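You operate a simulated robot arm through the tools that you are given. There is no shell and no other tool. Be economical: measure what you need, move in short steps, check, and stop when the job is done.

The job below is to be done with a simulated robot arm. You get a single attempt, and the scene is never put back.

TASK
Drain the trough into the drip cup for cleaning.
Fine: shut the valve first and stand the bottle on the bench beside the grey-band bottle; cup at the drain tap before it opens; the glass ends empty, the tap shut.

Only the result counts: the job must be done as asked and must still hold three seconds after the hand-in. Knocking over, shifting, dropping, spilling or breaking anything else fails it.

THE ROBOT
A 5-joint arm with a two-finger parallel gripper, fixed in place. Base frame: the origin is at the foot of the arm, x ahead of it, y to its left, z up; the work surface is at about z = 0. Readings come in mm, rad, newtons and seconds.
With the tool pointing down near the work surface it reaches from about 260 to 600 mm from the base axis. Its first joint turns from -1.152 to 1.152 rad. The tool tilts only in the upright plane through the base axis and itself; it spins freely about its own axis. Payload 1.57 kg.
The tool frame sits at the grasp point between the pads (the TCP): z along the fingers, y along the line on which they close. The tips reach 30 mm beyond it. The gripper opens to 80 mm. The fingers are 17 mm wide and 12 mm thick; the gripper's body (40 by 82 mm) begins 80 mm behind the TCP.
Orientation is that of the tool frame in the base frame, as a unit quaternion [w, x, y, z]. With the fingers straight down and closing along the base's y, the tool's x points along the base's -x, its y along +y and its z along -z.

THE INTERFACE
- The arm moves only by the tool drive_tool. Its argument "rows" is a list of rows, each a list of 3 entries, a list of its own where there are three numbers: the shift along the tool's x, y, z in units of 40 mm (1.0 is 40 mm), then the turn, a rotation vector about the tool's x, y, z in units of 4 degrees (1.0 is 4 degrees), then the closure, from 0 (fully open) to 1 (shut). In form: [[[dx, dy, dz], [wx, wy, wz], hand], ...]. A call has 1 to 12 rows; each row shifts and turns the commanded pose from where the row before left it, along the tool's axes as they then stand. A call with a number of a shift or a turn outside -1 to 1 is refused whole. Rows are played at 5 a second. More than 50 mm and 0.15 rad between two rows, or a gripper value outside its range, and nothing of the call is played. Where a pose cannot be reached the arm comes as near as it can. A force on the tool above 40 N (or 10 N above the force at the start of the call, whichever is more), or a blocked arm, ends the call early, and 0.2 s more pass. The fingers move at their own pace (about 153 mm/s each) and stop on an object; they squeeze with about 24 N. The grip force told is the motor's: it shows also when the fingers shut on nothing. Time passes only in rows, and 0.2 s behind the last, so rows that do not move let the fingers close. The reply holds the time, the measured pose of the TCP, the force on the tool along the base axes, the opening and the grip force, in the units named above and with some noise.
- Cameras (640 x 400 px; columns grow to the right, rows downward): "scene" is fixed at [46.5, 420.5, 542.9]; the picture's right is [-0.53, -0.85, 0.00], its down [-0.43, 0.27, -0.86] and it looks along [0.73, -0.46, -0.51] (base axes); focal length 281 px, centre (320, 200). "wrist" rides on the gripper at [-32, 0, -78] in the tool frame; the picture's right is [0.00, -1.00, 0.00], its down [0.97, 0.00, -0.24] and it looks along [0.24, 0.00, 0.97] (tool axes); focal length 218 px, centre (320, 200). There is no depth. A picture from a camera that has moved, and an enlarged one, comes with that camera's place and axes in the base frame and with its lens. The place of the scene camera against the robot may be out by one fixed shift of up to 25 mm in any direction.
- snapshot(camera): a new picture of that camera. The clock stands still meanwhile.
- enlarge(camera, box): a new picture of the part [left, top, right, bottom] of that camera's present view, enlarged. The clock stands still meanwhile.
- close_job(): hands the job in; it is judged then, once.

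Go step by step. Nothing tells you positions but the pictures and the camera data: compare them with the known pose of the tool, close in by small moves and look again before you grip or let go. The budget is 120 turns and 64 pictures, counting those below and the enlarged ones. Unless the task says otherwise, let go and move clear before handing in, and close with one line.

The tools are called after "Emit:" by a JSON object that holds its "op" and its "data". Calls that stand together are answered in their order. drive_tool: Moves the arm, as the interface text tells. Its arguments: {"type":"object","properties":{"rows":{"type":"array","items":{"type":"array"}}},"required":["rows"]} The other tools are called the same way: snapshot (camera) takes a picture; enlarge (camera, box) takes an enlarged picture of a part of a camera's view; close_job () hands the job in.

At the start:

```text
clock: 0.0
ee_pos: [331.1, 100.3, 378.5]
ee_rot: [0.0, 0.0, 1.0, 0.0]
force: [0.9, 0.4, 0.5]
gripper_width: 80.1
gripper_force: 0.1
```

scene: 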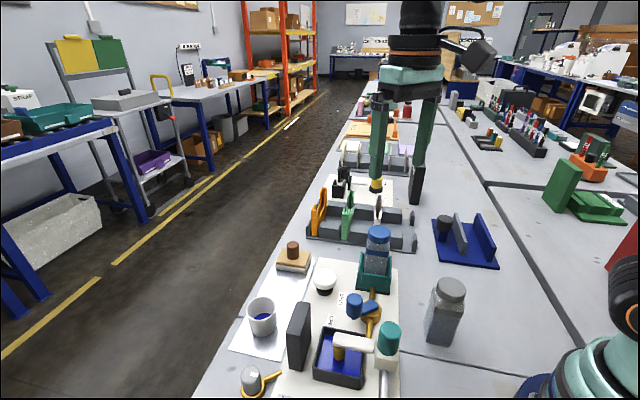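
wrist: 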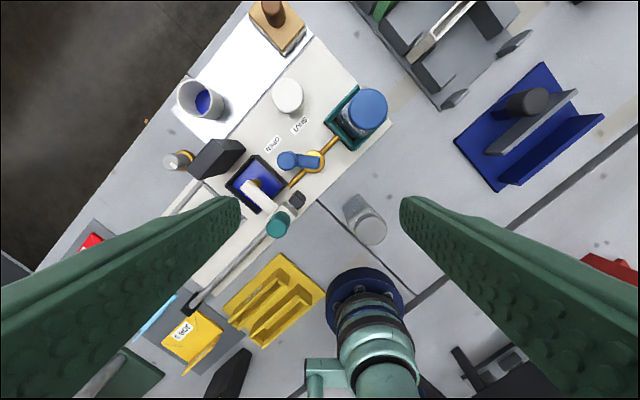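

I see a plate with a bottle in a teal holder, a valve with a blue lever (labels OPEN/SHUT), a trough with blue liquid, a teal-topped thing, a cup, and a grey-band bottle. I'll look closer first.

Emit:
{"op": "enlarge", "data": {"camera": "scene", "box": [220, 210, 480, 400]}}

Emit:
{"op": "enlarge", "data": {"camera": "wrist", "box": [150, 60, 410, 250]}}

```text
2.11 times, centred on (350, 305) of scene
camera zoom: at [46.5, 420.5, 542.9], right [-0.53, -0.85, 0.0], down [-0.43, 0.27, -0.86], along [0.73, -0.46, -0.51], focal length 592 px, centre (257, -21)
```

zoom: 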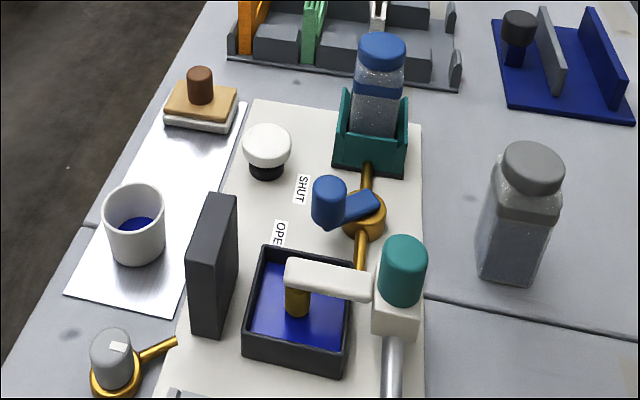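

```text
2.11 times, centred on (280, 155) of wrist
camera zoom: at [362.3, 100.0, 456.6], right [0.0, -1.0, 0.0], down [-0.97, 0.0, 0.24], along [-0.24, 0.0, -0.97], focal length 460 px, centre (404, 295)
```

zoom: 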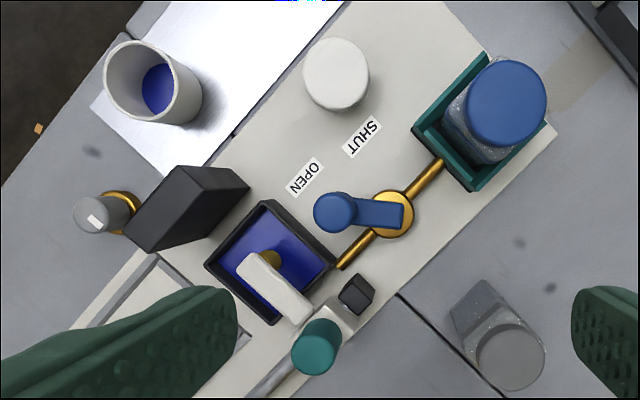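

The bottle feeds the trough through the valve whose lever looks to be at OPEN. I'll move over the area to see the details from nearer.

Emit:
{"op": "drive_tool", "data": {"rows": [[[0.1, 1, 0.6], [0, 0, 0], 0], [[0.1, 1, 0.6], [0, 0, 0], 0], [[0.1, 1, 0.6], [0, 0, 0], 0], [[0, 0, 0], [0, 0, 0], 0]]}}

Emit:
{"op": "snapshot", "data": {"camera": "wrist"}}

```text
clock: 1.0
ee_pos: [317.0, 220.0, 307.6]
ee_rot: [-0.001, 0.0, 1.0, 0.0]
force: [-0.5, 0.1, -0.6]
gripper_width: 79.9
gripper_force: 0.0
```

```text
59 pictures are left
camera wrist: at [350.1, 220.6, 384.8], right [0.0, -1.0, 0.0], down [-0.97, 0.0, 0.24], along [-0.24, 0.0, -0.97], focal length 218 px, centre (320, 200)
```

wrist: 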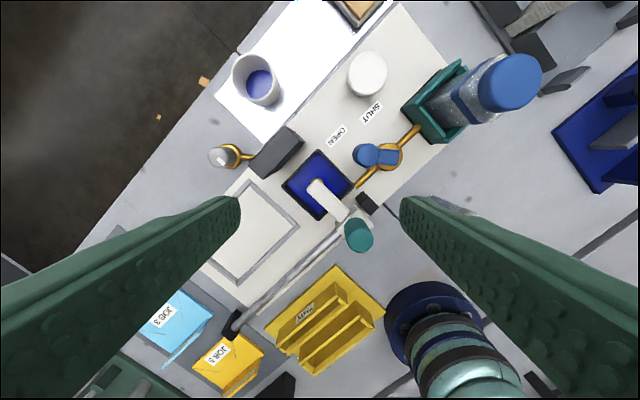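

Emit:
{"op": "enlarge", "data": {"camera": "wrist", "box": [195, 120, 325, 200]}}

Emit:
{"op": "enlarge", "data": {"camera": "wrist", "box": [270, 110, 430, 260]}}

Emit:
{"op": "enlarge", "data": {"camera": "scene", "box": [220, 290, 420, 400]}}

Emit:
{"op": "enlarge", "data": {"camera": "scene", "box": [300, 200, 480, 360]}}

```text
4.92 times, centred on (260, 160) of wrist
camera zoom: at [350.1, 220.6, 384.8], right [0.0, -1.0, 0.0], down [-0.97, 0.0, 0.24], along [-0.24, 0.0, -0.97], focal length 1074 px, centre (615, 397)
```

zoom: 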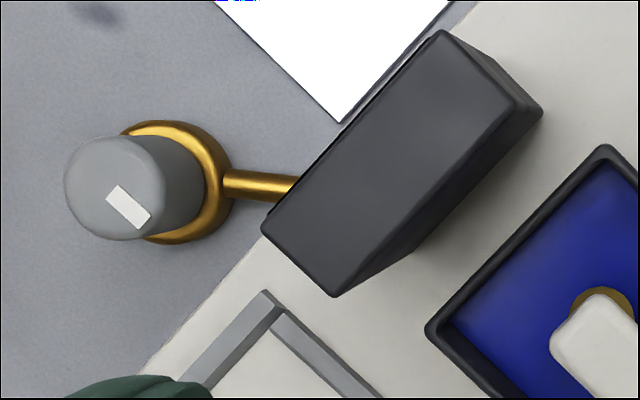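

```text
2.67 times, centred on (350, 185) of wrist
camera zoom: at [350.1, 220.6, 384.8], right [0.0, -1.0, 0.0], down [-0.97, 0.0, 0.24], along [-0.24, 0.0, -0.97], focal length 582 px, centre (240, 240)
```

zoom: 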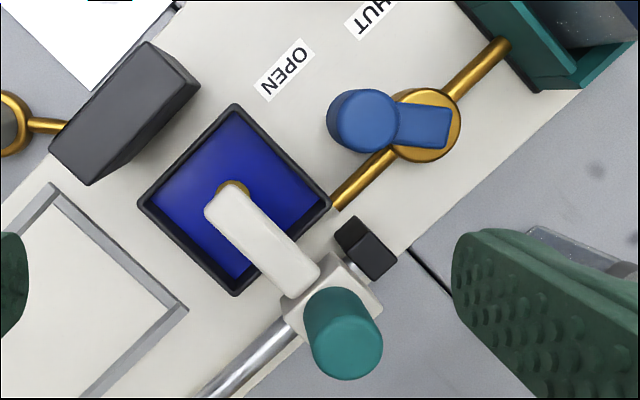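

```text
3.20 times, centred on (320, 345) of scene
camera zoom: at [46.5, 420.5, 542.9], right [-0.53, -0.85, 0.0], down [-0.43, 0.27, -0.86], along [0.73, -0.46, -0.51], focal length 899 px, centre (320, -264)
```

zoom: 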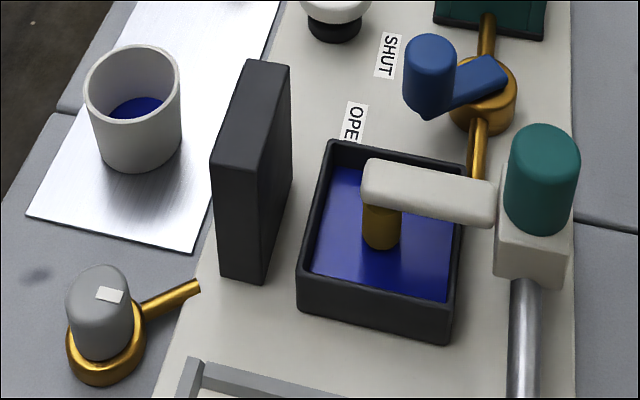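

```text
2.50 times, centred on (390, 280) of scene
camera zoom: at [46.5, 420.5, 542.9], right [-0.53, -0.85, 0.0], down [-0.43, 0.27, -0.86], along [0.73, -0.46, -0.51], focal length 703 px, centre (145, 0)
```

zoom: 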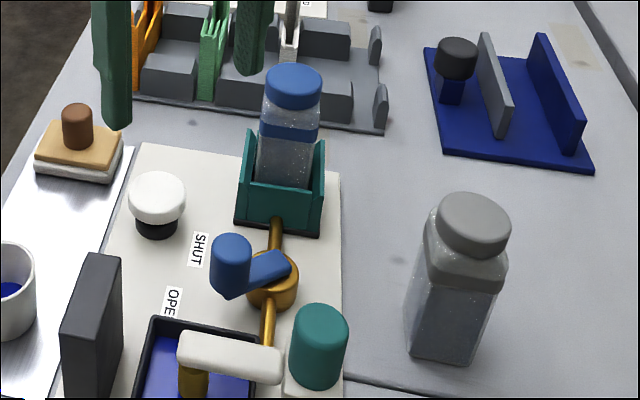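

Emit:
{"op": "enlarge", "data": {"camera": "wrist", "box": [200, 180, 400, 390]}}

```text
1.90 times, centred on (300, 285) of wrist
camera zoom: at [350.1, 220.6, 384.8], right [0.0, -1.0, 0.0], down [-0.97, 0.0, 0.24], along [-0.24, 0.0, -0.97], focal length 416 px, centre (358, 38)
```

zoom: 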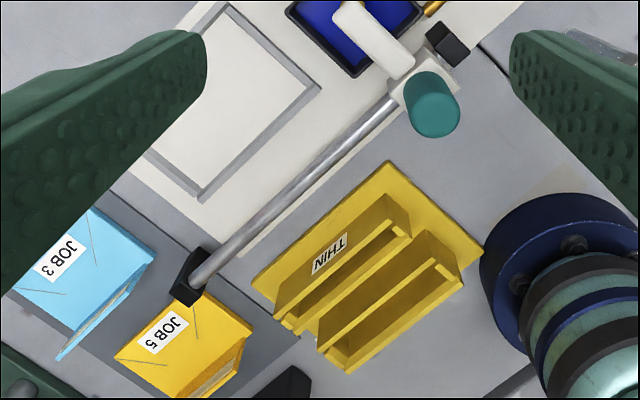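

The tap with the grey knob, the black slab and the carriage need to be understood. I'll align the tool to the radial plane and tilt it outward for an oblique view.

Emit:
{"op": "drive_tool", "data": {"rows": [[[0, 0, 0], [0, 0, -1], 0], [[0, 0, 0], [0, 0, -1], 0], [[0, 0, 0], [0, 0, -1], 0], [[0, 0, 0], [0, 0, -1], 0], [[0, 0, 0], [0, 0, -1], 0], [[0, 0, 0], [0, 0, -1], 0], [[0, 0, 0], [0, 0, -1], 0], [[0, 0, 0], [0, 0, -1], 0], [[0, 0, 0], [0, 0, -0.7], 0], [[0.8, 0, 0], [0, -1, 0], 0], [[0.8, 0, 0], [0, -1, 0], 0], [[0.8, 0, 0], [0, -1, 0], 0]]}}

Emit:
{"op": "drive_tool", "data": {"rows": [[[0, 0, 0], [0, -1, 0], 0], [[0, 0, 0], [0, -1, 0], 0], [[0, 0, 0], [0, -1, 0], 0], [[0, 0, 0], [0, -1, 0], 0], [[0, 0, 0], [0, -1, 0], 0], [[0, 0, 0], [0, -1, 0], 0], [[0, 0, 0], [0, -1, 0], 0], [[0, 0, 0], [0, -1, 0], 0], [[0, 0, 0], [0, -1, 0], 0], [[0, 0, 0], [0, -1, 0], 0], [[0, 0, 0], [0, 0, 0], 0]]}}

Emit:
{"op": "snapshot", "data": {"camera": "wrist"}}

```text
clock: 3.6
ee_pos: [240.4, 165.4, 298.9]
ee_rot: [0.101, -0.297, 0.949, 0.032]
force: [-0.1, 0.8, -0.7]
gripper_width: 80.2
gripper_force: 0.1
```

```text
clock: 6.0
ee_pos: [262.6, 181.0, 343.8]
ee_rot: [0.417, -0.269, 0.858, 0.13]
force: [0.4, 0.5, -0.9]
gripper_width: 79.9
gripper_force: 0.1
out of reach, approached as far as the arm can: row 7, 8, 9, 10
```

```text
53 pictures are left
camera wrist: at [228.3, 157.4, 416.6], right [0.57, -0.82, 0.0], down [-0.65, -0.45, -0.62], along [0.51, 0.35, -0.79], focal length 218 px, centre (320, 200)
```

wrist: 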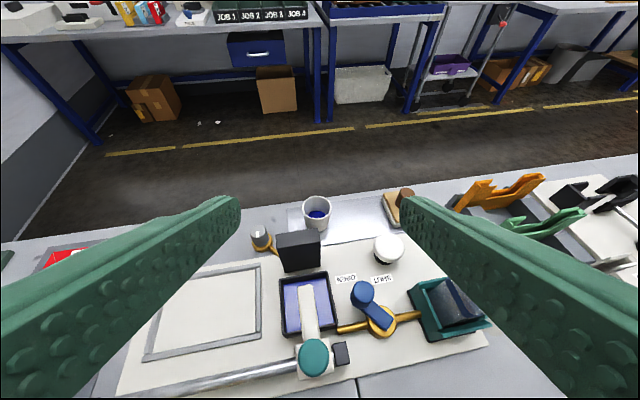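

Emit:
{"op": "enlarge", "data": {"camera": "wrist", "box": [235, 185, 415, 305]}}

Emit:
{"op": "enlarge", "data": {"camera": "wrist", "box": [270, 260, 500, 400]}}

```text
3.33 times, centred on (325, 245) of wrist
camera zoom: at [228.3, 157.4, 416.6], right [0.57, -0.82, 0.0], down [-0.65, -0.45, -0.62], along [0.51, 0.35, -0.79], focal length 728 px, centre (303, 50)
```

zoom: 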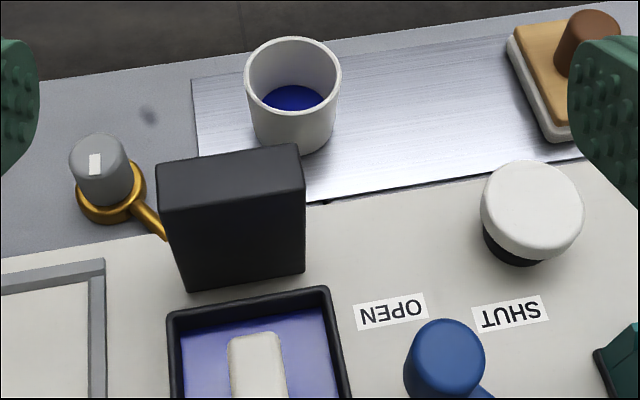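

```text
2.78 times, centred on (385, 330) of wrist
camera zoom: at [228.3, 157.4, 416.6], right [0.57, -0.82, 0.0], down [-0.65, -0.45, -0.62], along [0.51, 0.35, -0.79], focal length 607 px, centre (139, -162)
```

zoom: 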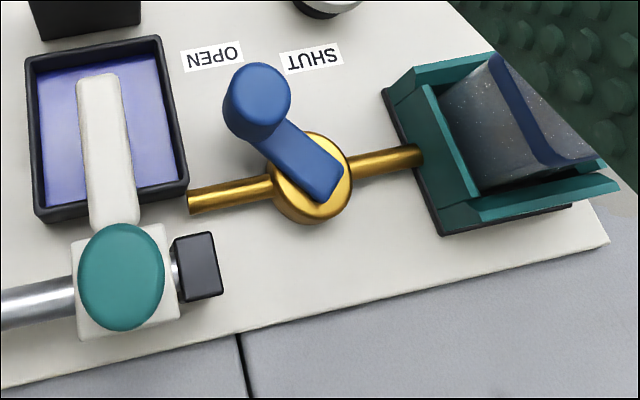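

The drain tap appears to be the grey-knobbed gold tap beside the slab. I'll straighten the tool and go look at it from above and outside.

Emit:
{"op": "drive_tool", "data": {"rows": [[[0, 0, 0], [0, 1, 0], 0], [[0, 0, 0], [0, 1, 0], 0], [[0, 0, 0], [0, 1, 0], 0], [[0, 0, 0], [0, 1, 0], 0], [[0, 0, 0], [0, 1, 0], 0], [[0, 0, 0], [0, 1, 0], 0], [[0, 0, 0], [0, 1, 0], 0], [[0, 0, 0], [0, 1, 0], 0], [[0, 0, 0], [0, 1, 0], 0], [[0, 0, 0], [0, 1, 0], 0], [[0, 0, 0], [0, 1, 0], 0], [[0, 0, 0], [0, 0, 0], 0]]}}

```text
clock: 8.6
ee_pos: [261.8, 180.4, 343.1]
ee_rot: [0.067, -0.299, 0.952, 0.021]
force: [-0.4, -0.7, 0.2]
gripper_width: 79.8
gripper_force: 0.1
```

Emit:
{"op": "drive_tool", "data": {"rows": [[[0, 0, 0], [0, 1, 0], 0], [[0, 0, 0], [0, 1, 0], 0], [[0, 0, 0], [0, 0, -1], 0], [[0, 0, 0], [0, 0, -1], 0], [[0, 0, 0], [0, 0, -1], 0], [[-0.88, 0.31, 0.5], [0, 0, -0.35], 0], [[-0.88, 0.31, 0.5], [0, 0, 0], 0], [[-0.88, 0.31, 0.5], [0, 0, 0], 0], [[-0.88, 0.31, 0.5], [0, 0, 0], 0], [[-0.88, 0.31, 0.5], [0, 0, 0], 0], [[-0.88, 0.31, 0.5], [0, 0, 0], 0], [[0, 0, 0], [0, 0, 0], 0]]}}

Emit:
{"op": "snapshot", "data": {"camera": "wrist"}}

```text
clock: 11.2
ee_pos: [347.9, 389.6, 222.7]
ee_rot: [0.0, -0.408, 0.913, 0.0]
force: [-0.3, -0.5, -0.8]
gripper_width: 80.0
gripper_force: 0.1
```

```text
50 pictures are left
camera wrist: at [370.4, 412.5, 300.5], right [0.74, -0.67, 0.0], down [-0.65, -0.72, 0.24], along [-0.16, -0.18, -0.97], focal length 218 px, centre (320, 200)
```

wrist: 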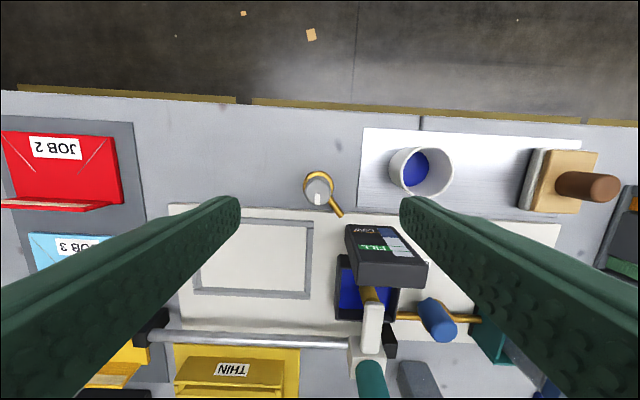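

The slab carries a gauge facing outward; that is the sight glass. I'll zoom in on it, the tap and the cup.

Emit:
{"op": "enlarge", "data": {"camera": "wrist", "box": [330, 210, 440, 300]}}

Emit:
{"op": "enlarge", "data": {"camera": "wrist", "box": [280, 140, 460, 240]}}

```text
4.44 times, centred on (385, 255) of wrist
camera zoom: at [370.4, 412.5, 300.5], right [0.74, -0.67, 0.0], down [-0.65, -0.72, 0.24], along [-0.16, -0.18, -0.97], focal length 970 px, centre (31, -44)
```

zoom: 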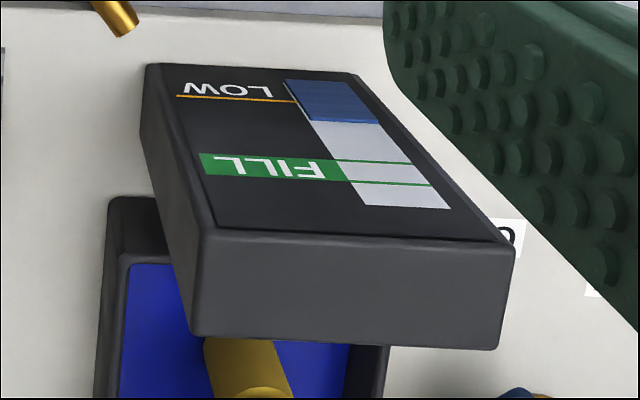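

```text
3.56 times, centred on (370, 190) of wrist
camera zoom: at [370.4, 412.5, 300.5], right [0.74, -0.67, 0.0], down [-0.65, -0.72, 0.24], along [-0.16, -0.18, -0.97], focal length 776 px, centre (142, 236)
```

zoom: 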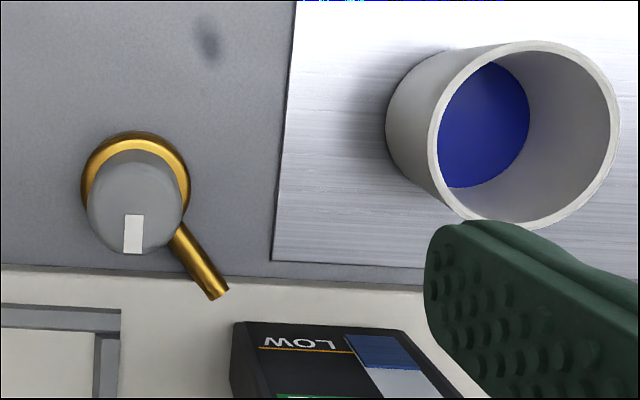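

The glass reads just above LOW, so I can watch it from outside; the tap stub points to the trough, so the tap's outlet side is away from it. Valve first: lever hub about (334,112), lever knob about (338,156,78), pointing OPEN. I move above it.

Emit:
{"op": "drive_tool", "data": {"rows": [[[0.754, -0.62, 0.1], [0, 0, -1], 0], [[0.754, -0.62, 0.1], [0, 0, 0], 0], [[0.754, -0.62, 0.1], [0, 0, 0], 0], [[0.754, -0.62, 0.1], [0, 0, 0], 0], [[0.754, -0.62, 0.1], [0, 0, 0], 0], [[0.754, -0.62, 0.1], [0, 0, 0], 0], [[0, 0, 0], [0, 0, 0], 0]]}}

Emit:
{"op": "snapshot", "data": {"camera": "wrist"}}

```text
clock: 12.8
ee_pos: [353.2, 152.3, 198.3]
ee_rot: [0.0, -0.44, 0.898, 0.0]
force: [-0.9, 0.0, 0.7]
gripper_width: 80.1
gripper_force: 0.0
```

```text
47 pictures are left
camera wrist: at [372.1, 178.2, 277.1], right [0.79, -0.61, 0.0], down [-0.6, -0.77, 0.24], along [-0.15, -0.19, -0.97], focal length 218 px, centre (320, 200)
```

wrist: 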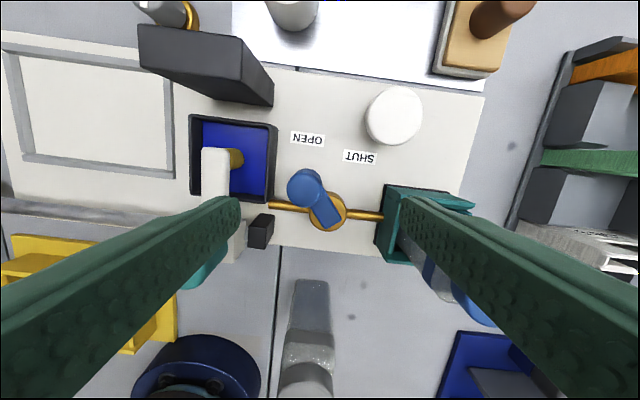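

Emit:
{"op": "drive_tool", "data": {"rows": [[[0, 0, 0], [0, 0, -1], 0], [[0, 0, 0], [0, 0, -1], 0], [[0, 0, 0], [0, 0, -1], 0], [[0, 0, 0], [0, 0, -1], 0], [[0, 0, 0], [0, 0, -1], 0], [[0, 0, 0], [0, 0, -1], 0], [[0, 0, 0], [0, 0, -1], 0], [[0, 0, 0], [0, 0, -0.45], 0], [[-0.065, 0.39, 0.7], [0, 0, 0], 0], [[0, 0, 0.7], [0, 0, 0], 0], [[0, 0, 0.6], [0, 0, 0], 0], [[0, 0, 0], [0, 0, 0], 0]]}}

Emit:
{"op": "snapshot", "data": {"camera": "wrist"}}

Emit:
{"op": "snapshot", "data": {"camera": "scene"}}

```text
clock: 15.4
ee_pos: [338.0, 157.4, 118.1]
ee_rot: [0.0, -0.656, 0.755, 0.0]
force: [-0.3, 0.7, -0.3]
gripper_width: 79.5
gripper_force: 0.0
```

```text
46 pictures are left
camera wrist: at [342.6, 189.5, 196.6], right [0.99, -0.14, 0.0], down [-0.14, -0.96, 0.24], along [-0.03, -0.24, -0.97], focal length 218 px, centre (320, 200)
```

wrist: 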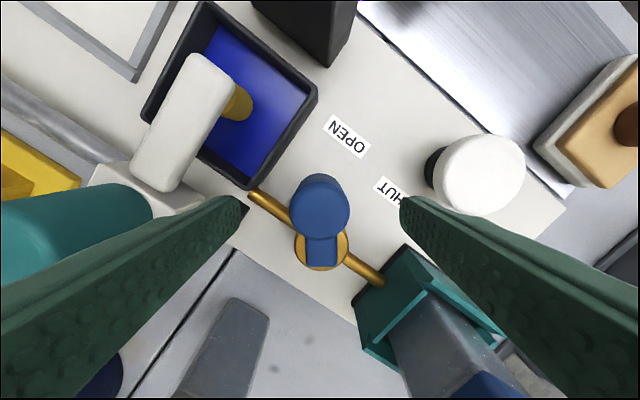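

```text
45 pictures are left
```

scene: 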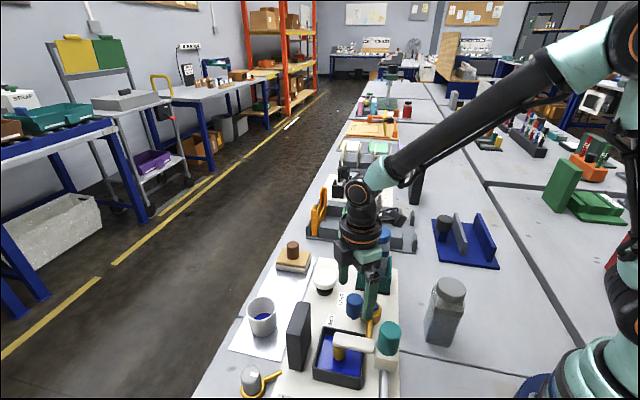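

The fingers straddle the lever knob well. I'll lower and grip.

Emit:
{"op": "drive_tool", "data": {"rows": [[[-0.05, 0, 0.6], [0, 0, 0], 0], [[0, 0, 0.55], [0, 0, 0], 0], [[0, 0, 0], [0, 0, 0], 0.4], [[0, 0, 0], [0, 0, 0], 1], [[0, 0, 0], [0, 0, 0], 1], [[0, 0, 0], [0, 0, 0], 1]]}}

Emit:
{"op": "snapshot", "data": {"camera": "wrist"}}

```text
clock: 16.0
ee_pos: [337.1, 158.7, 77.7]
ee_rot: [-0.001, -0.656, 0.755, 0.0]
force: [0.1, -0.5, -0.1]
gripper_width: 47.6
gripper_force: 0.0
stopped in row 3: the force on the tool passed its limit (the readings are from after the stop); the commanded pose is now the measured one
```

```text
44 pictures are left
camera wrist: at [342.7, 191.4, 155.9], right [0.99, -0.14, 0.0], down [-0.13, -0.96, 0.24], along [-0.04, -0.24, -0.97], focal length 218 px, centre (320, 200)
```

wrist: 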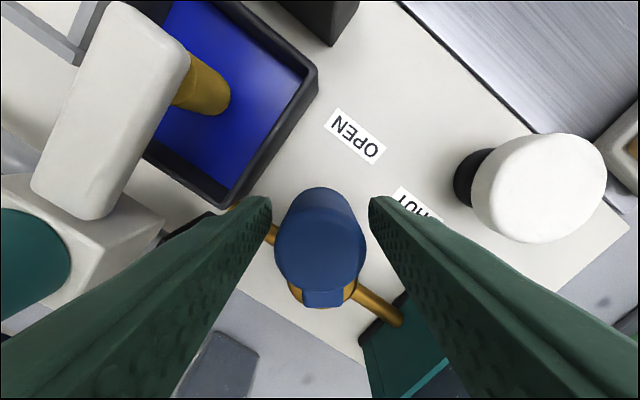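

The left tip came down on the trough's rim corner and stopped; the part-closed fingers are now inside of it, so I close on the knob at this height.

Emit:
{"op": "drive_tool", "data": {"rows": [[[0, 0, 0], [0, 0, 0], 0.6], [[0, 0, 0], [0, 0, 0], 1], [[0, 0, 0], [0, 0, 0], 1]]}}

Emit:
{"op": "snapshot", "data": {"camera": "wrist"}}

```text
clock: 16.8
ee_pos: [336.8, 159.8, 78.2]
ee_rot: [-0.001, -0.656, 0.755, 0.0]
force: [1.0, -1.9, -2.7]
gripper_width: 31.8
gripper_force: 39.8
```

```text
43 pictures are left
camera wrist: at [342.7, 191.3, 155.9], right [0.99, -0.14, 0.0], down [-0.13, -0.96, 0.24], along [-0.04, -0.24, -0.97], focal length 218 px, centre (320, 200)
```

wrist: 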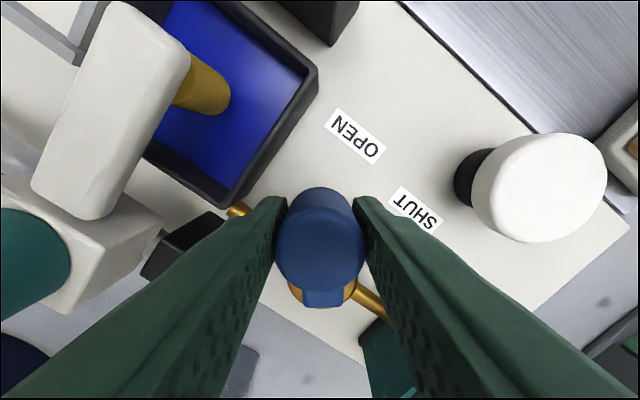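

Gripped. Now swing the lever clockwise along its arc about the hub in 4° steps.

Emit:
{"op": "drive_tool", "data": {"rows": [[[0.003, -0.0785, 0], [0, 0, 1], 1], [[0.003, -0.0785, 0], [0, 0, 1], 1], [[0.003, -0.0785, 0], [0, 0, 1], 1], [[0.003, -0.0785, 0], [0, 0, 1], 1], [[0.003, -0.0785, 0], [0, 0, 1], 1], [[0.003, -0.0785, 0], [0, 0, 1], 1], [[0.003, -0.0785, 0], [0, 0, 1], 1], [[0.003, -0.0785, 0], [0, 0, 1], 1], [[0.003, -0.0785, 0], [0, 0, 1], 1], [[0.003, -0.0785, 0], [0, 0, 1], 1]]}}

```text
clock: 19.0
ee_pos: [365.9, 145.7, 76.4]
ee_rot: [0.001, -0.358, 0.934, 0.0]
force: [13.0, 17.2, -5.0]
gripper_width: 31.3
gripper_force: 40.3
```

Emit:
{"op": "drive_tool", "data": {"rows": [[[-0.03, -0.0785, 0], [0, 0, 1], 1], [[-0.02, -0.0785, 0], [0, 0, 1], 1], [[-0.01, -0.0785, 0], [0, 0, 1], 1], [[0.003, -0.0785, 0], [0, 0, 1], 1], [[0.003, -0.0785, 0], [0, 0, 1], 1], [[0.003, -0.0785, 0], [0, 0, 1], 1], [[0.003, -0.0785, 0], [0, 0, 1], 1]]}}

Emit:
{"op": "snapshot", "data": {"camera": "wrist"}}

```text
clock: 20.6
ee_pos: [375.8, 128.4, 78.2]
ee_rot: [-0.002, -0.122, 0.993, 0.0]
force: [7.1, -3.1, 7.1]
gripper_width: 31.3
gripper_force: 40.3
```

```text
42 pictures are left
camera wrist: at [408.4, 136.0, 155.8], right [0.24, -0.97, 0.0], down [-0.94, -0.23, 0.24], along [-0.24, -0.06, -0.97], focal length 218 px, centre (320, 200)
```

wrist: 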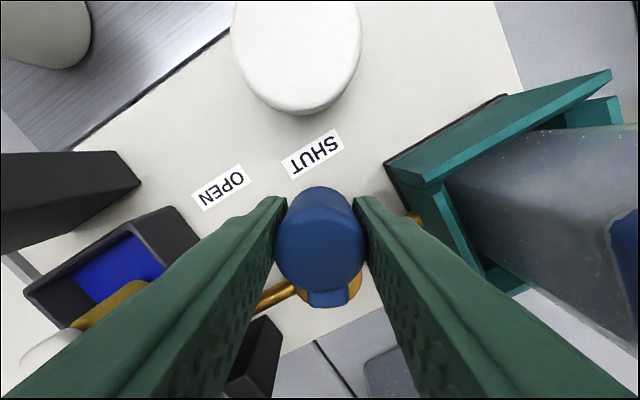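

The lever points to SHUT; I'll push a little further to find the stop.

Emit:
{"op": "drive_tool", "data": {"rows": [[[0.003, -0.0785, 0], [0, 0, 1], 1], [[0.003, -0.0785, 0], [0, 0, 1], 1], [[0.003, -0.0785, 0], [0, 0, 1], 1], [[0, 0, 0], [0, 0, 0], 1]]}}

```text
clock: 21.6
ee_pos: [377.2, 119.7, 78.1]
ee_rot: [0.0, -0.017, 1.0, 0.0]
force: [13.1, 5.2, -5.2]
gripper_width: 31.2
gripper_force: 40.0
```

Emit:
{"op": "drive_tool", "data": {"rows": [[[0.003, -0.0785, 0], [0, 0, 1], 1], [[0.003, -0.0785, 0], [0, 0, 1], 1], [[0, 0, 0], [0, 0, 0], 1]]}}

```text
clock: 22.4
ee_pos: [379.7, 113.4, 78.3]
ee_rot: [0.001, 0.052, 0.999, 0.0]
force: [20.5, 6.6, -11.5]
gripper_width: 31.8
gripper_force: 39.9
```

Emit:
{"op": "drive_tool", "data": {"rows": [[[-0.03, -0.0785, 0], [0, 0, 1], 1], [[-0.02, -0.0785, 0], [0, 0, 1], 1], [[0, 0, 0], [0, 0, 0], 1]]}}

Emit:
{"op": "snapshot", "data": {"camera": "wrist"}}

```text
clock: 23.0
ee_pos: [378.6, 113.0, 77.7]
ee_rot: [0.001, 0.1, 0.995, -0.001]
force: [-1.9, 8.6, -0.9]
gripper_width: 30.9
gripper_force: 39.3
stopped in row 2: the force on the tool passed its limit (the readings are from after the stop); the commanded pose is now the measured one
```

```text
41 pictures are left
camera wrist: at [409.8, 105.9, 155.9], right [-0.2, -0.98, 0.0], down [-0.95, 0.19, 0.24], along [-0.23, 0.05, -0.97], focal length 218 px, centre (320, 200)
```

wrist: 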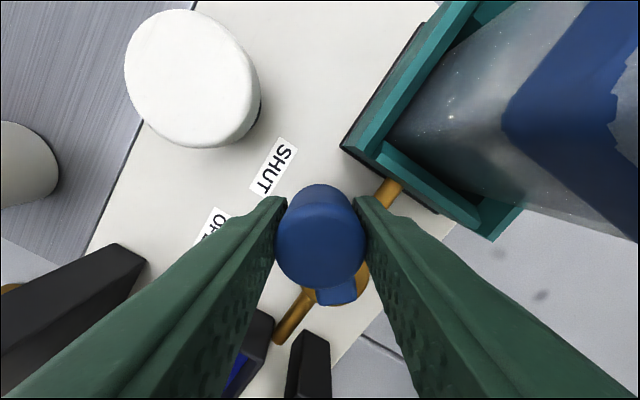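

The lever hit its stop at SHUT. I'll release with a small opening and rise.

Emit:
{"op": "drive_tool", "data": {"rows": [[[0, 0, 0], [0, 0, 0], 0.5], [[0, 0, 0], [0, 0, 0], 0.5], [[0, 0, -1], [0, 0, 0], 0.5], [[0, 0, -1], [0, 0, 0], 0.5], [[0, 0, -1], [0, 0, 0], 0.5], [[0, 0, -1], [0, 0, 0], 0.5], [[0, 0, -1], [0, 0, 0], 0.5], [[0, 0, 0], [0, 0, 0], 0]]}}

Emit:
{"op": "snapshot", "data": {"camera": "wrist"}}

```text
clock: 24.8
ee_pos: [378.0, 112.2, 278.9]
ee_rot: [0.0, 0.101, 0.995, 0.0]
force: [1.1, -0.2, 0.8]
gripper_width: 80.0
gripper_force: 0.0
```

```text
40 pictures are left
camera wrist: at [410.2, 105.2, 357.1], right [-0.2, -0.98, 0.0], down [-0.95, 0.19, 0.24], along [-0.24, 0.05, -0.97], focal length 218 px, centre (320, 200)
```

wrist: 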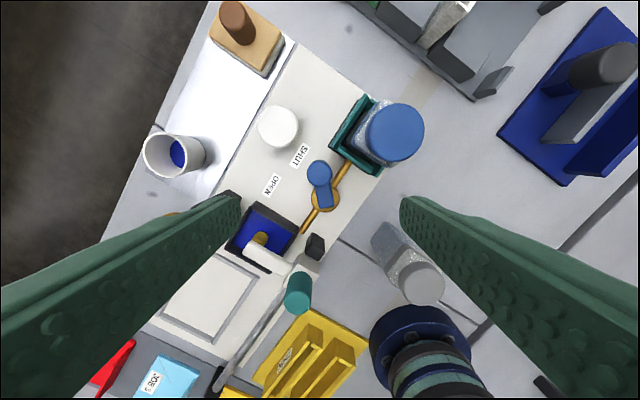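

Valve is shut. Next the blue bottle, about (408,38), top near z 157, square to the plate (43°). I align above it.

Emit:
{"op": "drive_tool", "data": {"rows": [[[0, 0, 0], [0, 0, 1], 0], [[0, 0, 0], [0, 0, 1], 0], [[0, 0, 0], [0, 0, 1], 0], [[0, 0, 0], [0, 0, 1], 0], [[0, 0, 0], [0, 0, 1], 0], [[0, 0, 0], [0, 0, 1], 0], [[0, 0, 0], [0, 0, 1], 0], [[0, 0, 0], [0, 0, 0.85], 0], [[-0.603, -0.28, 0.4], [0, 0, 0], 0], [[-0.603, -0.28, 0.4], [0, 0, 0], 0], [[-0.603, -0.28, 0.4], [0, 0, 0], 0], [[0, 0, 0], [0, 0, 0], 0]]}}

Emit:
{"op": "snapshot", "data": {"camera": "wrist"}}

Emit:
{"op": "enlarge", "data": {"camera": "scene", "box": [300, 180, 480, 360]}}

```text
clock: 27.4
ee_pos: [408.8, 36.3, 229.6]
ee_rot: [-0.001, 0.367, 0.93, 0.0]
force: [-0.6, -1.1, -0.4]
gripper_width: 80.1
gripper_force: 0.1
```

```text
39 pictures are left
camera wrist: at [432.2, 15.4, 307.4], right [-0.68, -0.73, 0.0], down [-0.71, 0.66, 0.24], along [-0.18, 0.16, -0.97], focal length 218 px, centre (320, 200)
```

wrist: 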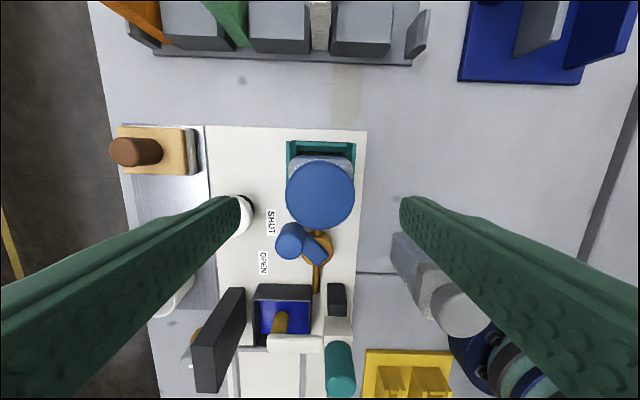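

```text
2.22 times, centred on (390, 270) of scene
camera zoom: at [46.5, 420.4, 542.9], right [-0.53, -0.85, 0.0], down [-0.43, 0.27, -0.86], along [0.73, -0.46, -0.51], focal length 625 px, centre (164, 44)
```

zoom: 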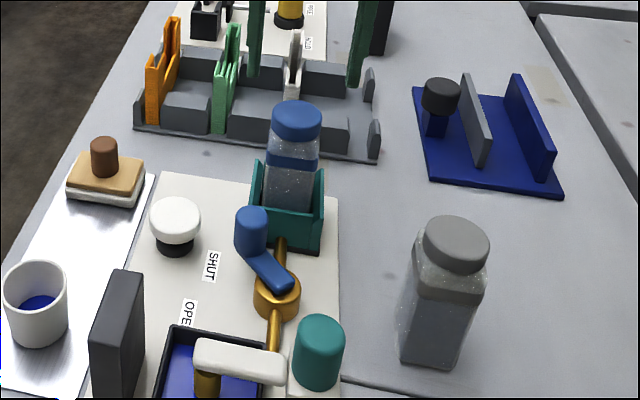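

The gripper is square with the bottle; holder walls reach about z 77, so I grip with tips at about z 85.

Emit:
{"op": "drive_tool", "data": {"rows": [[[0.056, 0, 0.8], [0, 0, 0], 0], [[0, 0, 0.8], [0, 0, 0], 0], [[0, 0, 0.7], [0, 0, 0], 0], [[0, 0, 0.565], [0, 0, 0], 0], [[0, 0, 0], [0, 0, 0], 0]]}}

Emit:
{"op": "snapshot", "data": {"camera": "wrist"}}

Emit:
{"op": "enlarge", "data": {"camera": "scene", "box": [320, 180, 460, 290]}}

```text
clock: 28.6
ee_pos: [407.7, 39.0, 113.5]
ee_rot: [0.0, 0.367, 0.93, 0.0]
force: [-0.7, 0.2, 0.3]
gripper_width: 79.9
gripper_force: 0.2
```

```text
37 pictures are left
camera wrist: at [430.4, 17.2, 192.3], right [-0.68, -0.73, 0.0], down [-0.71, 0.66, 0.24], along [-0.18, 0.16, -0.97], focal length 218 px, centre (320, 200)
```

wrist: 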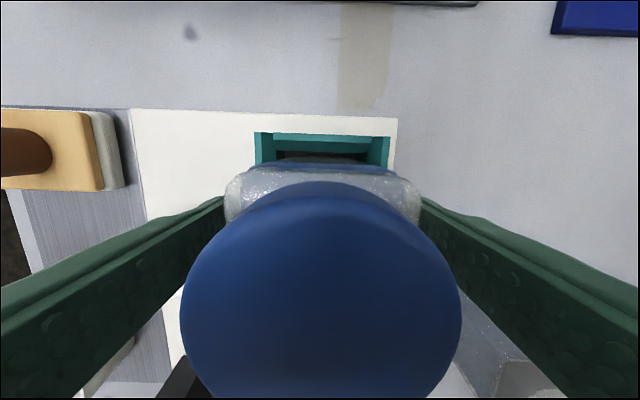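

```text
3.64 times, centred on (390, 235) of scene
camera zoom: at [46.5, 420.5, 542.9], right [-0.53, -0.85, 0.0], down [-0.43, 0.27, -0.86], along [0.73, -0.46, -0.51], focal length 1022 px, centre (66, 73)
```

zoom: 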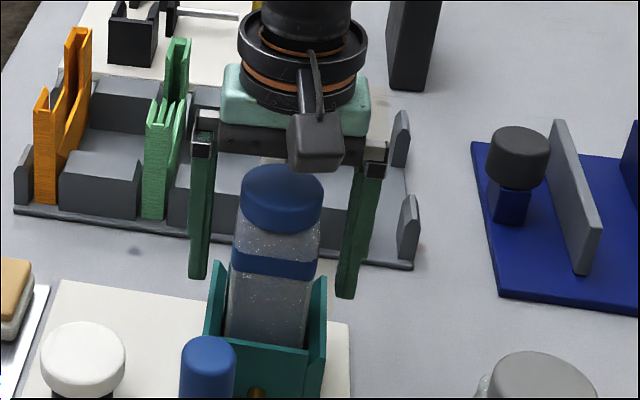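

Centred. Close, check the grip, then lift straight up.

Emit:
{"op": "drive_tool", "data": {"rows": [[[0, 0, 0], [0, 0, 0], 0.5], [[0, 0, 0], [0, 0, 0], 1], [[0, 0, 0], [0, 0, 0], 1], [[0, 0, -0.3], [0, 0, 0], 1], [[0, 0, -0.5], [0, 0, 0], 1], [[0, 0, -0.5], [0, 0, 0], 1], [[0, 0, 0], [0, 0, 0], 1]]}}

Emit:
{"op": "snapshot", "data": {"camera": "scene"}}

```text
clock: 30.2
ee_pos: [405.4, 39.6, 168.2]
ee_rot: [0.0, 0.366, 0.93, 0.0]
force: [0.2, 0.4, -3.7]
gripper_width: 50.4
gripper_force: 24.2
```

```text
35 pictures are left
```

scene: 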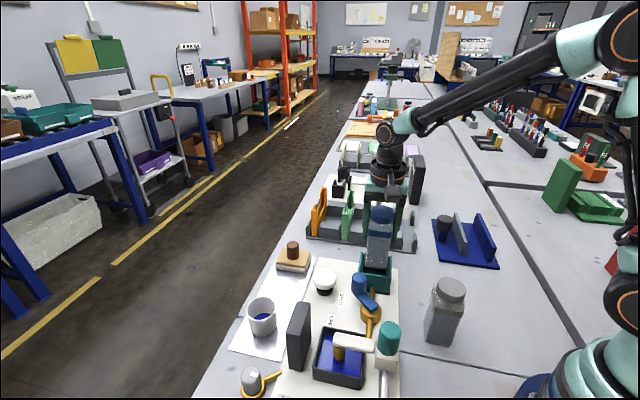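

Emit:
{"op": "drive_tool", "data": {"rows": [[[0, 0, -0.6], [0, 0, 0], 1], [[0, 0, -0.6], [0, 0, 0], 1], [[0.2625, -0.952, 0], [0, 0, 0], 1], [[0.2625, -0.952, 0], [0, 0, 0], 1], [[0.2625, -0.952, 0], [0, 0, 0], 1], [[0, 0, 0], [0, 0, 0], 1]]}}

Emit:
{"op": "snapshot", "data": {"camera": "wrist"}}

Emit:
{"op": "enlarge", "data": {"camera": "scene", "box": [320, 160, 520, 370]}}

```text
clock: 31.6
ee_pos: [304.3, -23.6, 216.0]
ee_rot: [0.0, 0.367, 0.93, 0.0]
force: [0.2, -0.9, -3.1]
gripper_width: 50.4
gripper_force: 24.3
```

```text
34 pictures are left
camera wrist: at [329.2, -45.5, 293.8], right [-0.68, -0.73, 0.0], down [-0.71, 0.66, 0.24], along [-0.18, 0.16, -0.97], focal length 218 px, centre (320, 200)
```

wrist: 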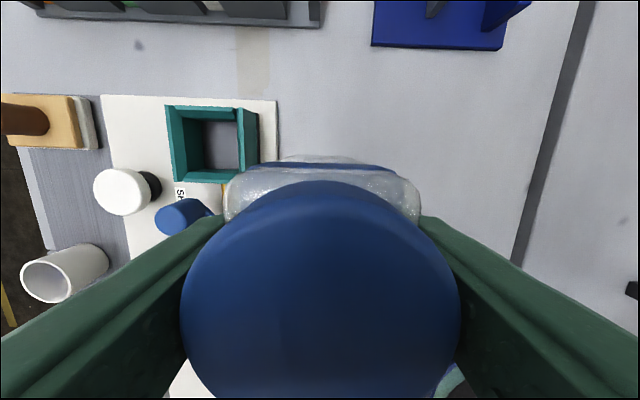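

```text
1.90 times, centred on (420, 265) of scene
camera zoom: at [46.5, 420.5, 542.9], right [-0.53, -0.85, 0.0], down [-0.43, 0.27, -0.86], along [0.73, -0.46, -0.51], focal length 535 px, centre (130, 76)
```

zoom: 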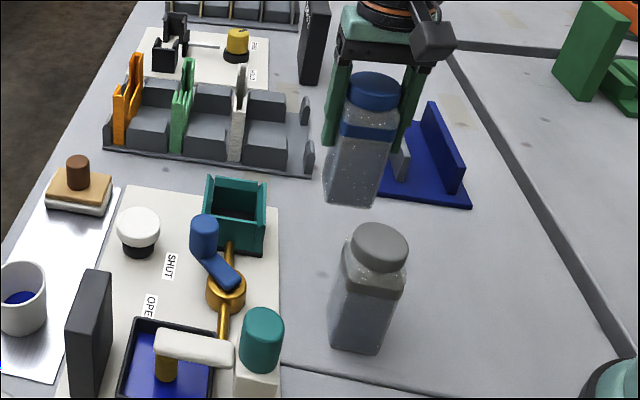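

Over the spot beside the grey bottle; lowering, then small steps to contact.

Emit:
{"op": "drive_tool", "data": {"rows": [[[0, 0, 0.8], [0, 0, 0], 1], [[0, 0, 0.8], [0, 0, 0], 1], [[0, 0, 0.6], [0, 0, 0], 1], [[0, 0, 0.2], [0, 0, 0], 1], [[0, 0, 0], [0, 0, 0], 1]]}}

Emit:
{"op": "enlarge", "data": {"camera": "scene", "box": [360, 200, 520, 370]}}

```text
clock: 32.8
ee_pos: [305.8, -22.9, 119.1]
ee_rot: [0.0, 0.367, 0.93, -0.001]
force: [0.0, -0.4, -2.1]
gripper_width: 50.1
gripper_force: 24.3
```

```text
2.35 times, centred on (440, 285) of scene
camera zoom: at [46.5, 420.5, 542.9], right [-0.53, -0.85, 0.0], down [-0.43, 0.27, -0.86], along [0.73, -0.46, -0.51], focal length 661 px, centre (38, 0)
```

zoom: 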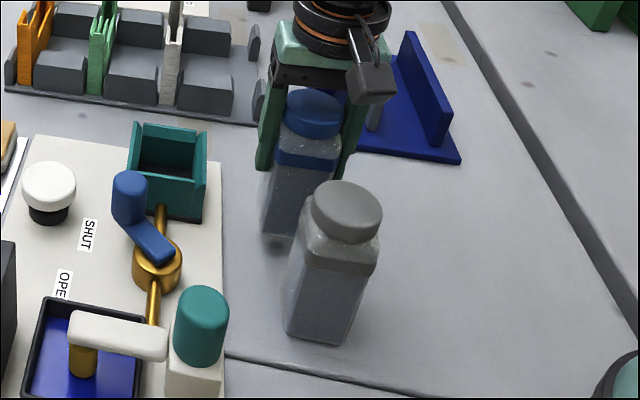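

Emit:
{"op": "drive_tool", "data": {"rows": [[[0, 0, 0.05], [0, 0, 0], 1], [[0, 0, 0.05], [0, 0, 0], 1], [[0, 0, 0.05], [0, 0, 0], 1], [[0, 0, 0.05], [0, 0, 0], 1], [[0, 0, 0], [0, 0, 0], 1]]}}

```text
clock: 34.0
ee_pos: [303.4, -24.0, 110.4]
ee_rot: [0.0, 0.367, 0.93, 0.0]
force: [0.1, -0.3, -3.8]
gripper_width: 50.3
gripper_force: 24.2
```

Emit:
{"op": "drive_tool", "data": {"rows": [[[0, 0, 0.04], [0, 0, 0], 1], [[0, 0, 0.04], [0, 0, 0], 1], [[0, 0, 0.04], [0, 0, 0], 1], [[0, 0, 0], [0, 0, 0], 1]]}}

```text
clock: 35.0
ee_pos: [304.7, -23.7, 106.0]
ee_rot: [0.0, 0.367, 0.93, 0.0]
force: [0.2, -0.8, -3.9]
gripper_width: 50.3
gripper_force: 24.0
```

Emit:
{"op": "drive_tool", "data": {"rows": [[[0, 0, 0.03], [0, 0, 0], 1], [[0, 0, 0.03], [0, 0, 0], 1], [[0, 0, 0.03], [0, 0, 0], 1], [[0, 0, 0], [0, 0, 0], 1]]}}

Emit:
{"op": "enlarge", "data": {"camera": "scene", "box": [400, 230, 470, 320]}}

```text
clock: 36.0
ee_pos: [305.1, -24.1, 103.2]
ee_rot: [0.001, 0.366, 0.931, 0.0]
force: [0.7, 0.1, -2.7]
gripper_width: 50.0
gripper_force: 23.7
```

```text
4.44 times, centred on (435, 275) of scene
camera zoom: at [46.5, 420.5, 542.9], right [-0.53, -0.85, 0.0], down [-0.43, 0.27, -0.86], along [0.73, -0.46, -0.51], focal length 1249 px, centre (-191, -133)
```

zoom: 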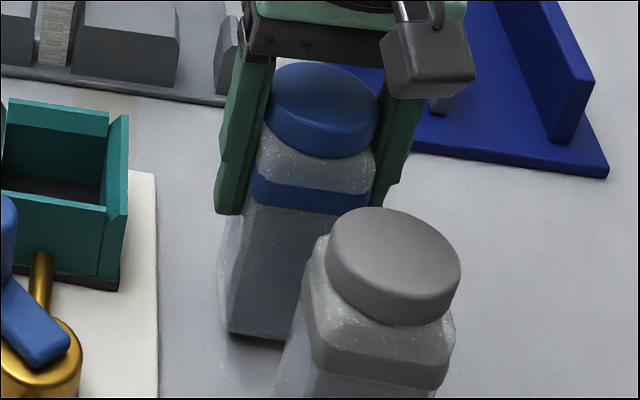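

Still a small gap under the bottle (its shadow shows). I keep lowering in 1 mm steps.

Emit:
{"op": "drive_tool", "data": {"rows": [[[0, 0, 0.03], [0, 0, 0], 1], [[0, 0, 0.03], [0, 0, 0], 1], [[0, 0, 0.03], [0, 0, 0], 1], [[0, 0, 0.03], [0, 0, 0], 1], [[0, 0, 0], [0, 0, 0], 1]]}}

```text
clock: 37.2
ee_pos: [306.0, -22.7, 98.2]
ee_rot: [0.0, 0.366, 0.931, 0.0]
force: [-0.6, -0.7, -3.0]
gripper_width: 50.1
gripper_force: 24.1
```

Emit:
{"op": "drive_tool", "data": {"rows": [[[0, 0, 0.03], [0, 0, 0], 1], [[0, 0, 0.03], [0, 0, 0], 1], [[0, 0, 0.03], [0, 0, 0], 1], [[0, 0, 0.03], [0, 0, 0], 1], [[0, 0, 0], [0, 0, 0], 1]]}}

Emit:
{"op": "enlarge", "data": {"camera": "scene", "box": [400, 230, 470, 320]}}

```text
clock: 38.4
ee_pos: [304.7, -23.6, 94.1]
ee_rot: [0.001, 0.367, 0.93, 0.0]
force: [-4.6, 0.1, 18.4]
gripper_width: 49.7
gripper_force: 23.3
```

```text
4.44 times, centred on (435, 275) of scene
camera zoom: at [46.5, 420.5, 542.9], right [-0.53, -0.85, 0.0], down [-0.43, 0.27, -0.86], along [0.73, -0.46, -0.51], focal length 1249 px, centre (-191, -133)
```

zoom: 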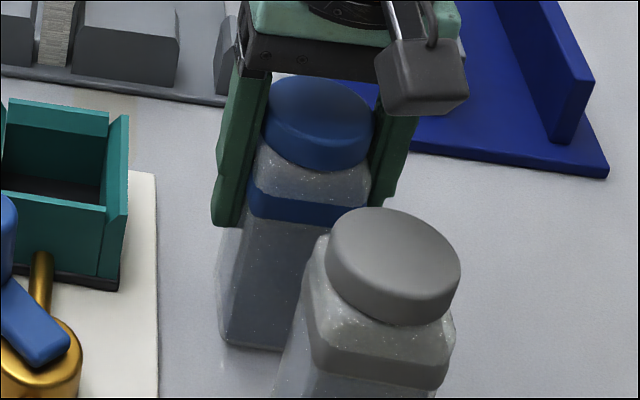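

Contact made. Relieve slightly, open, and rise straight.

Emit:
{"op": "drive_tool", "data": {"rows": [[[0, 0, -0.02], [0, 0, 0], 1], [[0, 0, 0], [0, 0, 0], 0.3], [[0, 0, 0], [0, 0, 0], 0], [[0, 0, 0], [0, 0, 0], 0], [[0, 0, -0.5], [0, 0, 0], 0], [[0, 0, -1], [0, 0, 0], 0], [[0, 0, -1], [0, 0, 0], 0], [[0, 0, -1], [0, 0, 0], 0], [[0, 0, 0], [0, 0, 0], 0]]}}

Emit:
{"op": "snapshot", "data": {"camera": "wrist"}}

```text
clock: 40.4
ee_pos: [305.7, -21.3, 236.5]
ee_rot: [0.0, 0.366, 0.93, 0.0]
force: [0.5, -0.1, -0.1]
gripper_width: 80.0
gripper_force: 0.0
```

```text
29 pictures are left
camera wrist: at [329.3, -43.8, 313.7], right [-0.68, -0.73, 0.0], down [-0.71, 0.66, 0.24], along [-0.18, 0.16, -0.97], focal length 218 px, centre (320, 200)
```

wrist: 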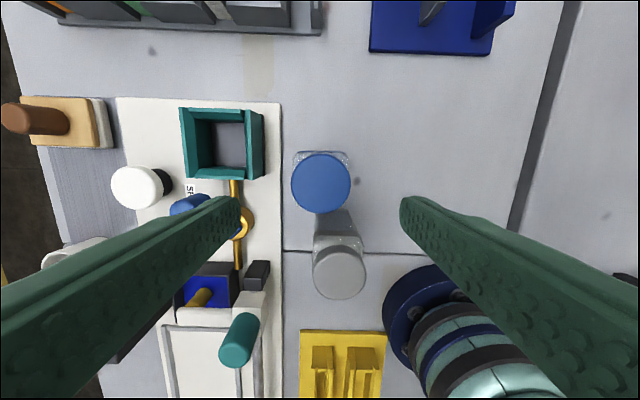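

Bottle stands beside the grey one. Now the cup, about (439,315), rim near z 57. I spin the tool towards the cup/tap area.

Emit:
{"op": "drive_tool", "data": {"rows": [[[0, 0, 0], [0, 0, -1], 0], [[0, 0, 0], [0, 0, -1], 0], [[0, 0, 0], [0, 0, -1], 0], [[0, 0, 0], [0, 0, -1], 0], [[0, 0, 0], [0, 0, -1], 0], [[0, 0, 0], [0, 0, -1], 0], [[0, 0, 0], [0, 0, -1], 0], [[0, 0, 0], [0, 0, -1], 0], [[0, 0, 0], [0, 0, -1], 0], [[0, 0, 0], [0, 0, -1], 0], [[0, 0, 0], [0, 0, -1], 0], [[0, 0, 0], [0, 0, -1], 0]]}}

Emit:
{"op": "drive_tool", "data": {"rows": [[[0, 0, 0], [0, 0, -1], 0], [[0, 0, 0], [0, 0, -1], 0], [[0, 0, 0], [0, 0, -1], 0], [[0, 0, 0], [0, 0, -1], 0], [[0, 0, 0], [0, 0, -1], 0], [[0, 0, 0], [0, 0, -1], 0], [[0, 0, 0], [0, 0, -1], 0], [[0, 0, 0], [0, 0, -1], 0], [[0, 0, 0], [0, 0, -1], 0], [[0, 0, 0], [0, 0, -1], 0], [[0, 0, 0], [0, 0, -1], 0], [[0, 0, 0], [0, 0, -1], 0]]}}

```text
clock: 43.0
ee_pos: [305.9, -23.4, 233.7]
ee_rot: [0.0, -0.045, 0.999, 0.0]
force: [0.1, 0.6, 0.6]
gripper_width: 80.0
gripper_force: 0.1
```

```text
clock: 45.6
ee_pos: [305.2, -22.5, 234.0]
ee_rot: [0.0, -0.447, 0.894, 0.0]
force: [0.8, 0.0, 0.1]
gripper_width: 80.2
gripper_force: 0.1
```

Emit:
{"op": "drive_tool", "data": {"rows": [[[0, 0, 0], [0, 0, -1], 0], [[0, 0, 0], [0, 0, -1.0], 0], [[-0.904, 0.085, 0.085], [0, 0, -0.5], 0], [[-0.904, 0.085, 0.085], [0, 0, 0], 0], [[-0.904, 0.085, 0.085], [0, 0, 0], 0], [[-0.904, 0.085, 0.085], [0, 0, 0], 0], [[-0.904, 0.085, 0.085], [0, 0, 0], 0], [[-0.904, 0.085, 0.085], [0, 0, 0], 0], [[-0.904, 0.085, 0.085], [0, 0, 0], 0], [[-0.904, 0.085, 0.085], [0, 0, 0], 0], [[-0.904, 0.085, 0.085], [0, 0, 0], 0], [[-0.904, 0.085, 0.085], [0, 0, 0], 0]]}}

Emit:
{"op": "snapshot", "data": {"camera": "wrist"}}

```text
clock: 48.2
ee_pos: [441.0, 313.5, 200.0]
ee_rot: [-0.001, -0.522, 0.853, 0.0]
force: [1.0, -0.1, 0.6]
gripper_width: 80.2
gripper_force: 0.0
```

```text
28 pictures are left
camera wrist: at [456.0, 342.7, 277.5], right [0.89, -0.45, 0.0], down [-0.44, -0.86, 0.24], along [-0.11, -0.21, -0.97], focal length 218 px, centre (320, 200)
```

wrist: 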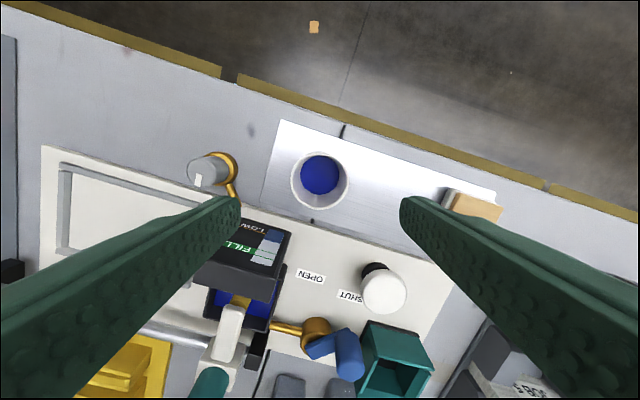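

Cup is centred between the fingers at (440,313). Lower over it.

Emit:
{"op": "drive_tool", "data": {"rows": [[[0, 0, 1], [0, 0, 0], 0], [[0, 0, 1], [0, 0, 0], 0], [[0, 0, 1], [0, 0, 0], 0], [[0, 0, 0.6], [0, 0, 0], 0], [[0, 0, 0.4], [0, 0, 0], 0], [[0, 0, 0], [0, 0, 0], 0]]}}

Emit:
{"op": "snapshot", "data": {"camera": "wrist"}}

```text
clock: 49.6
ee_pos: [440.3, 314.3, 38.9]
ee_rot: [0.001, -0.522, 0.853, 0.0]
force: [0.2, -0.6, 0.1]
gripper_width: 80.2
gripper_force: 0.1
```

```text
27 pictures are left
camera wrist: at [455.9, 343.0, 117.4], right [0.89, -0.45, 0.0], down [-0.44, -0.86, 0.24], along [-0.11, -0.21, -0.97], focal length 218 px, centre (320, 200)
```

wrist: 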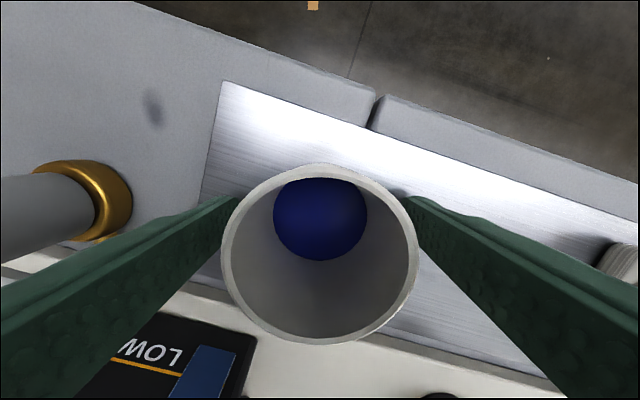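

Emit:
{"op": "drive_tool", "data": {"rows": [[[0, 0, 0], [0, 0, 0], 0.3], [[0, 0, 0], [0, 0, 0], 0.7], [[0, 0, 0], [0, 0, 0], 0.7], [[0, 0, 0], [0, 0, 0], 1], [[0, 0, -0.4], [0, 0, 0], 1], [[0, 0, -0.5], [0, 0, 0], 1], [[0, 0, -0.5], [0, 0, 0], 1], [[0, 0, -0.5], [0, 0, 0], 1], [[0, 0, 0], [0, 0, 0], 1]]}}

Emit:
{"op": "snapshot", "data": {"camera": "wrist"}}

```text
clock: 51.6
ee_pos: [440.4, 314.3, 116.3]
ee_rot: [0.001, -0.523, 0.852, 0.0]
force: [-0.3, -0.3, 0.6]
gripper_width: 58.0
gripper_force: 23.9
```

```text
26 pictures are left
camera wrist: at [455.7, 343.3, 194.2], right [0.89, -0.45, 0.0], down [-0.44, -0.86, 0.24], along [-0.11, -0.21, -0.97], focal length 218 px, centre (320, 200)
```

wrist: 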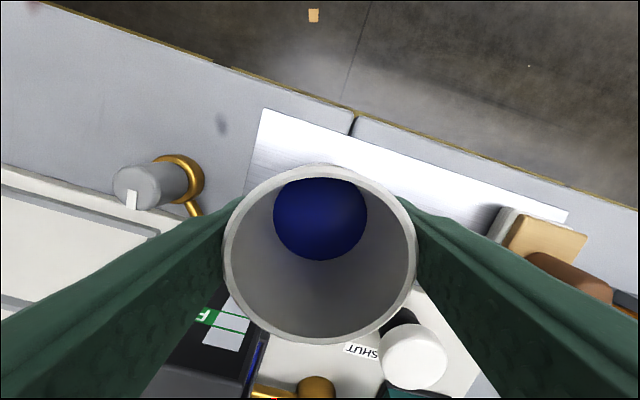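

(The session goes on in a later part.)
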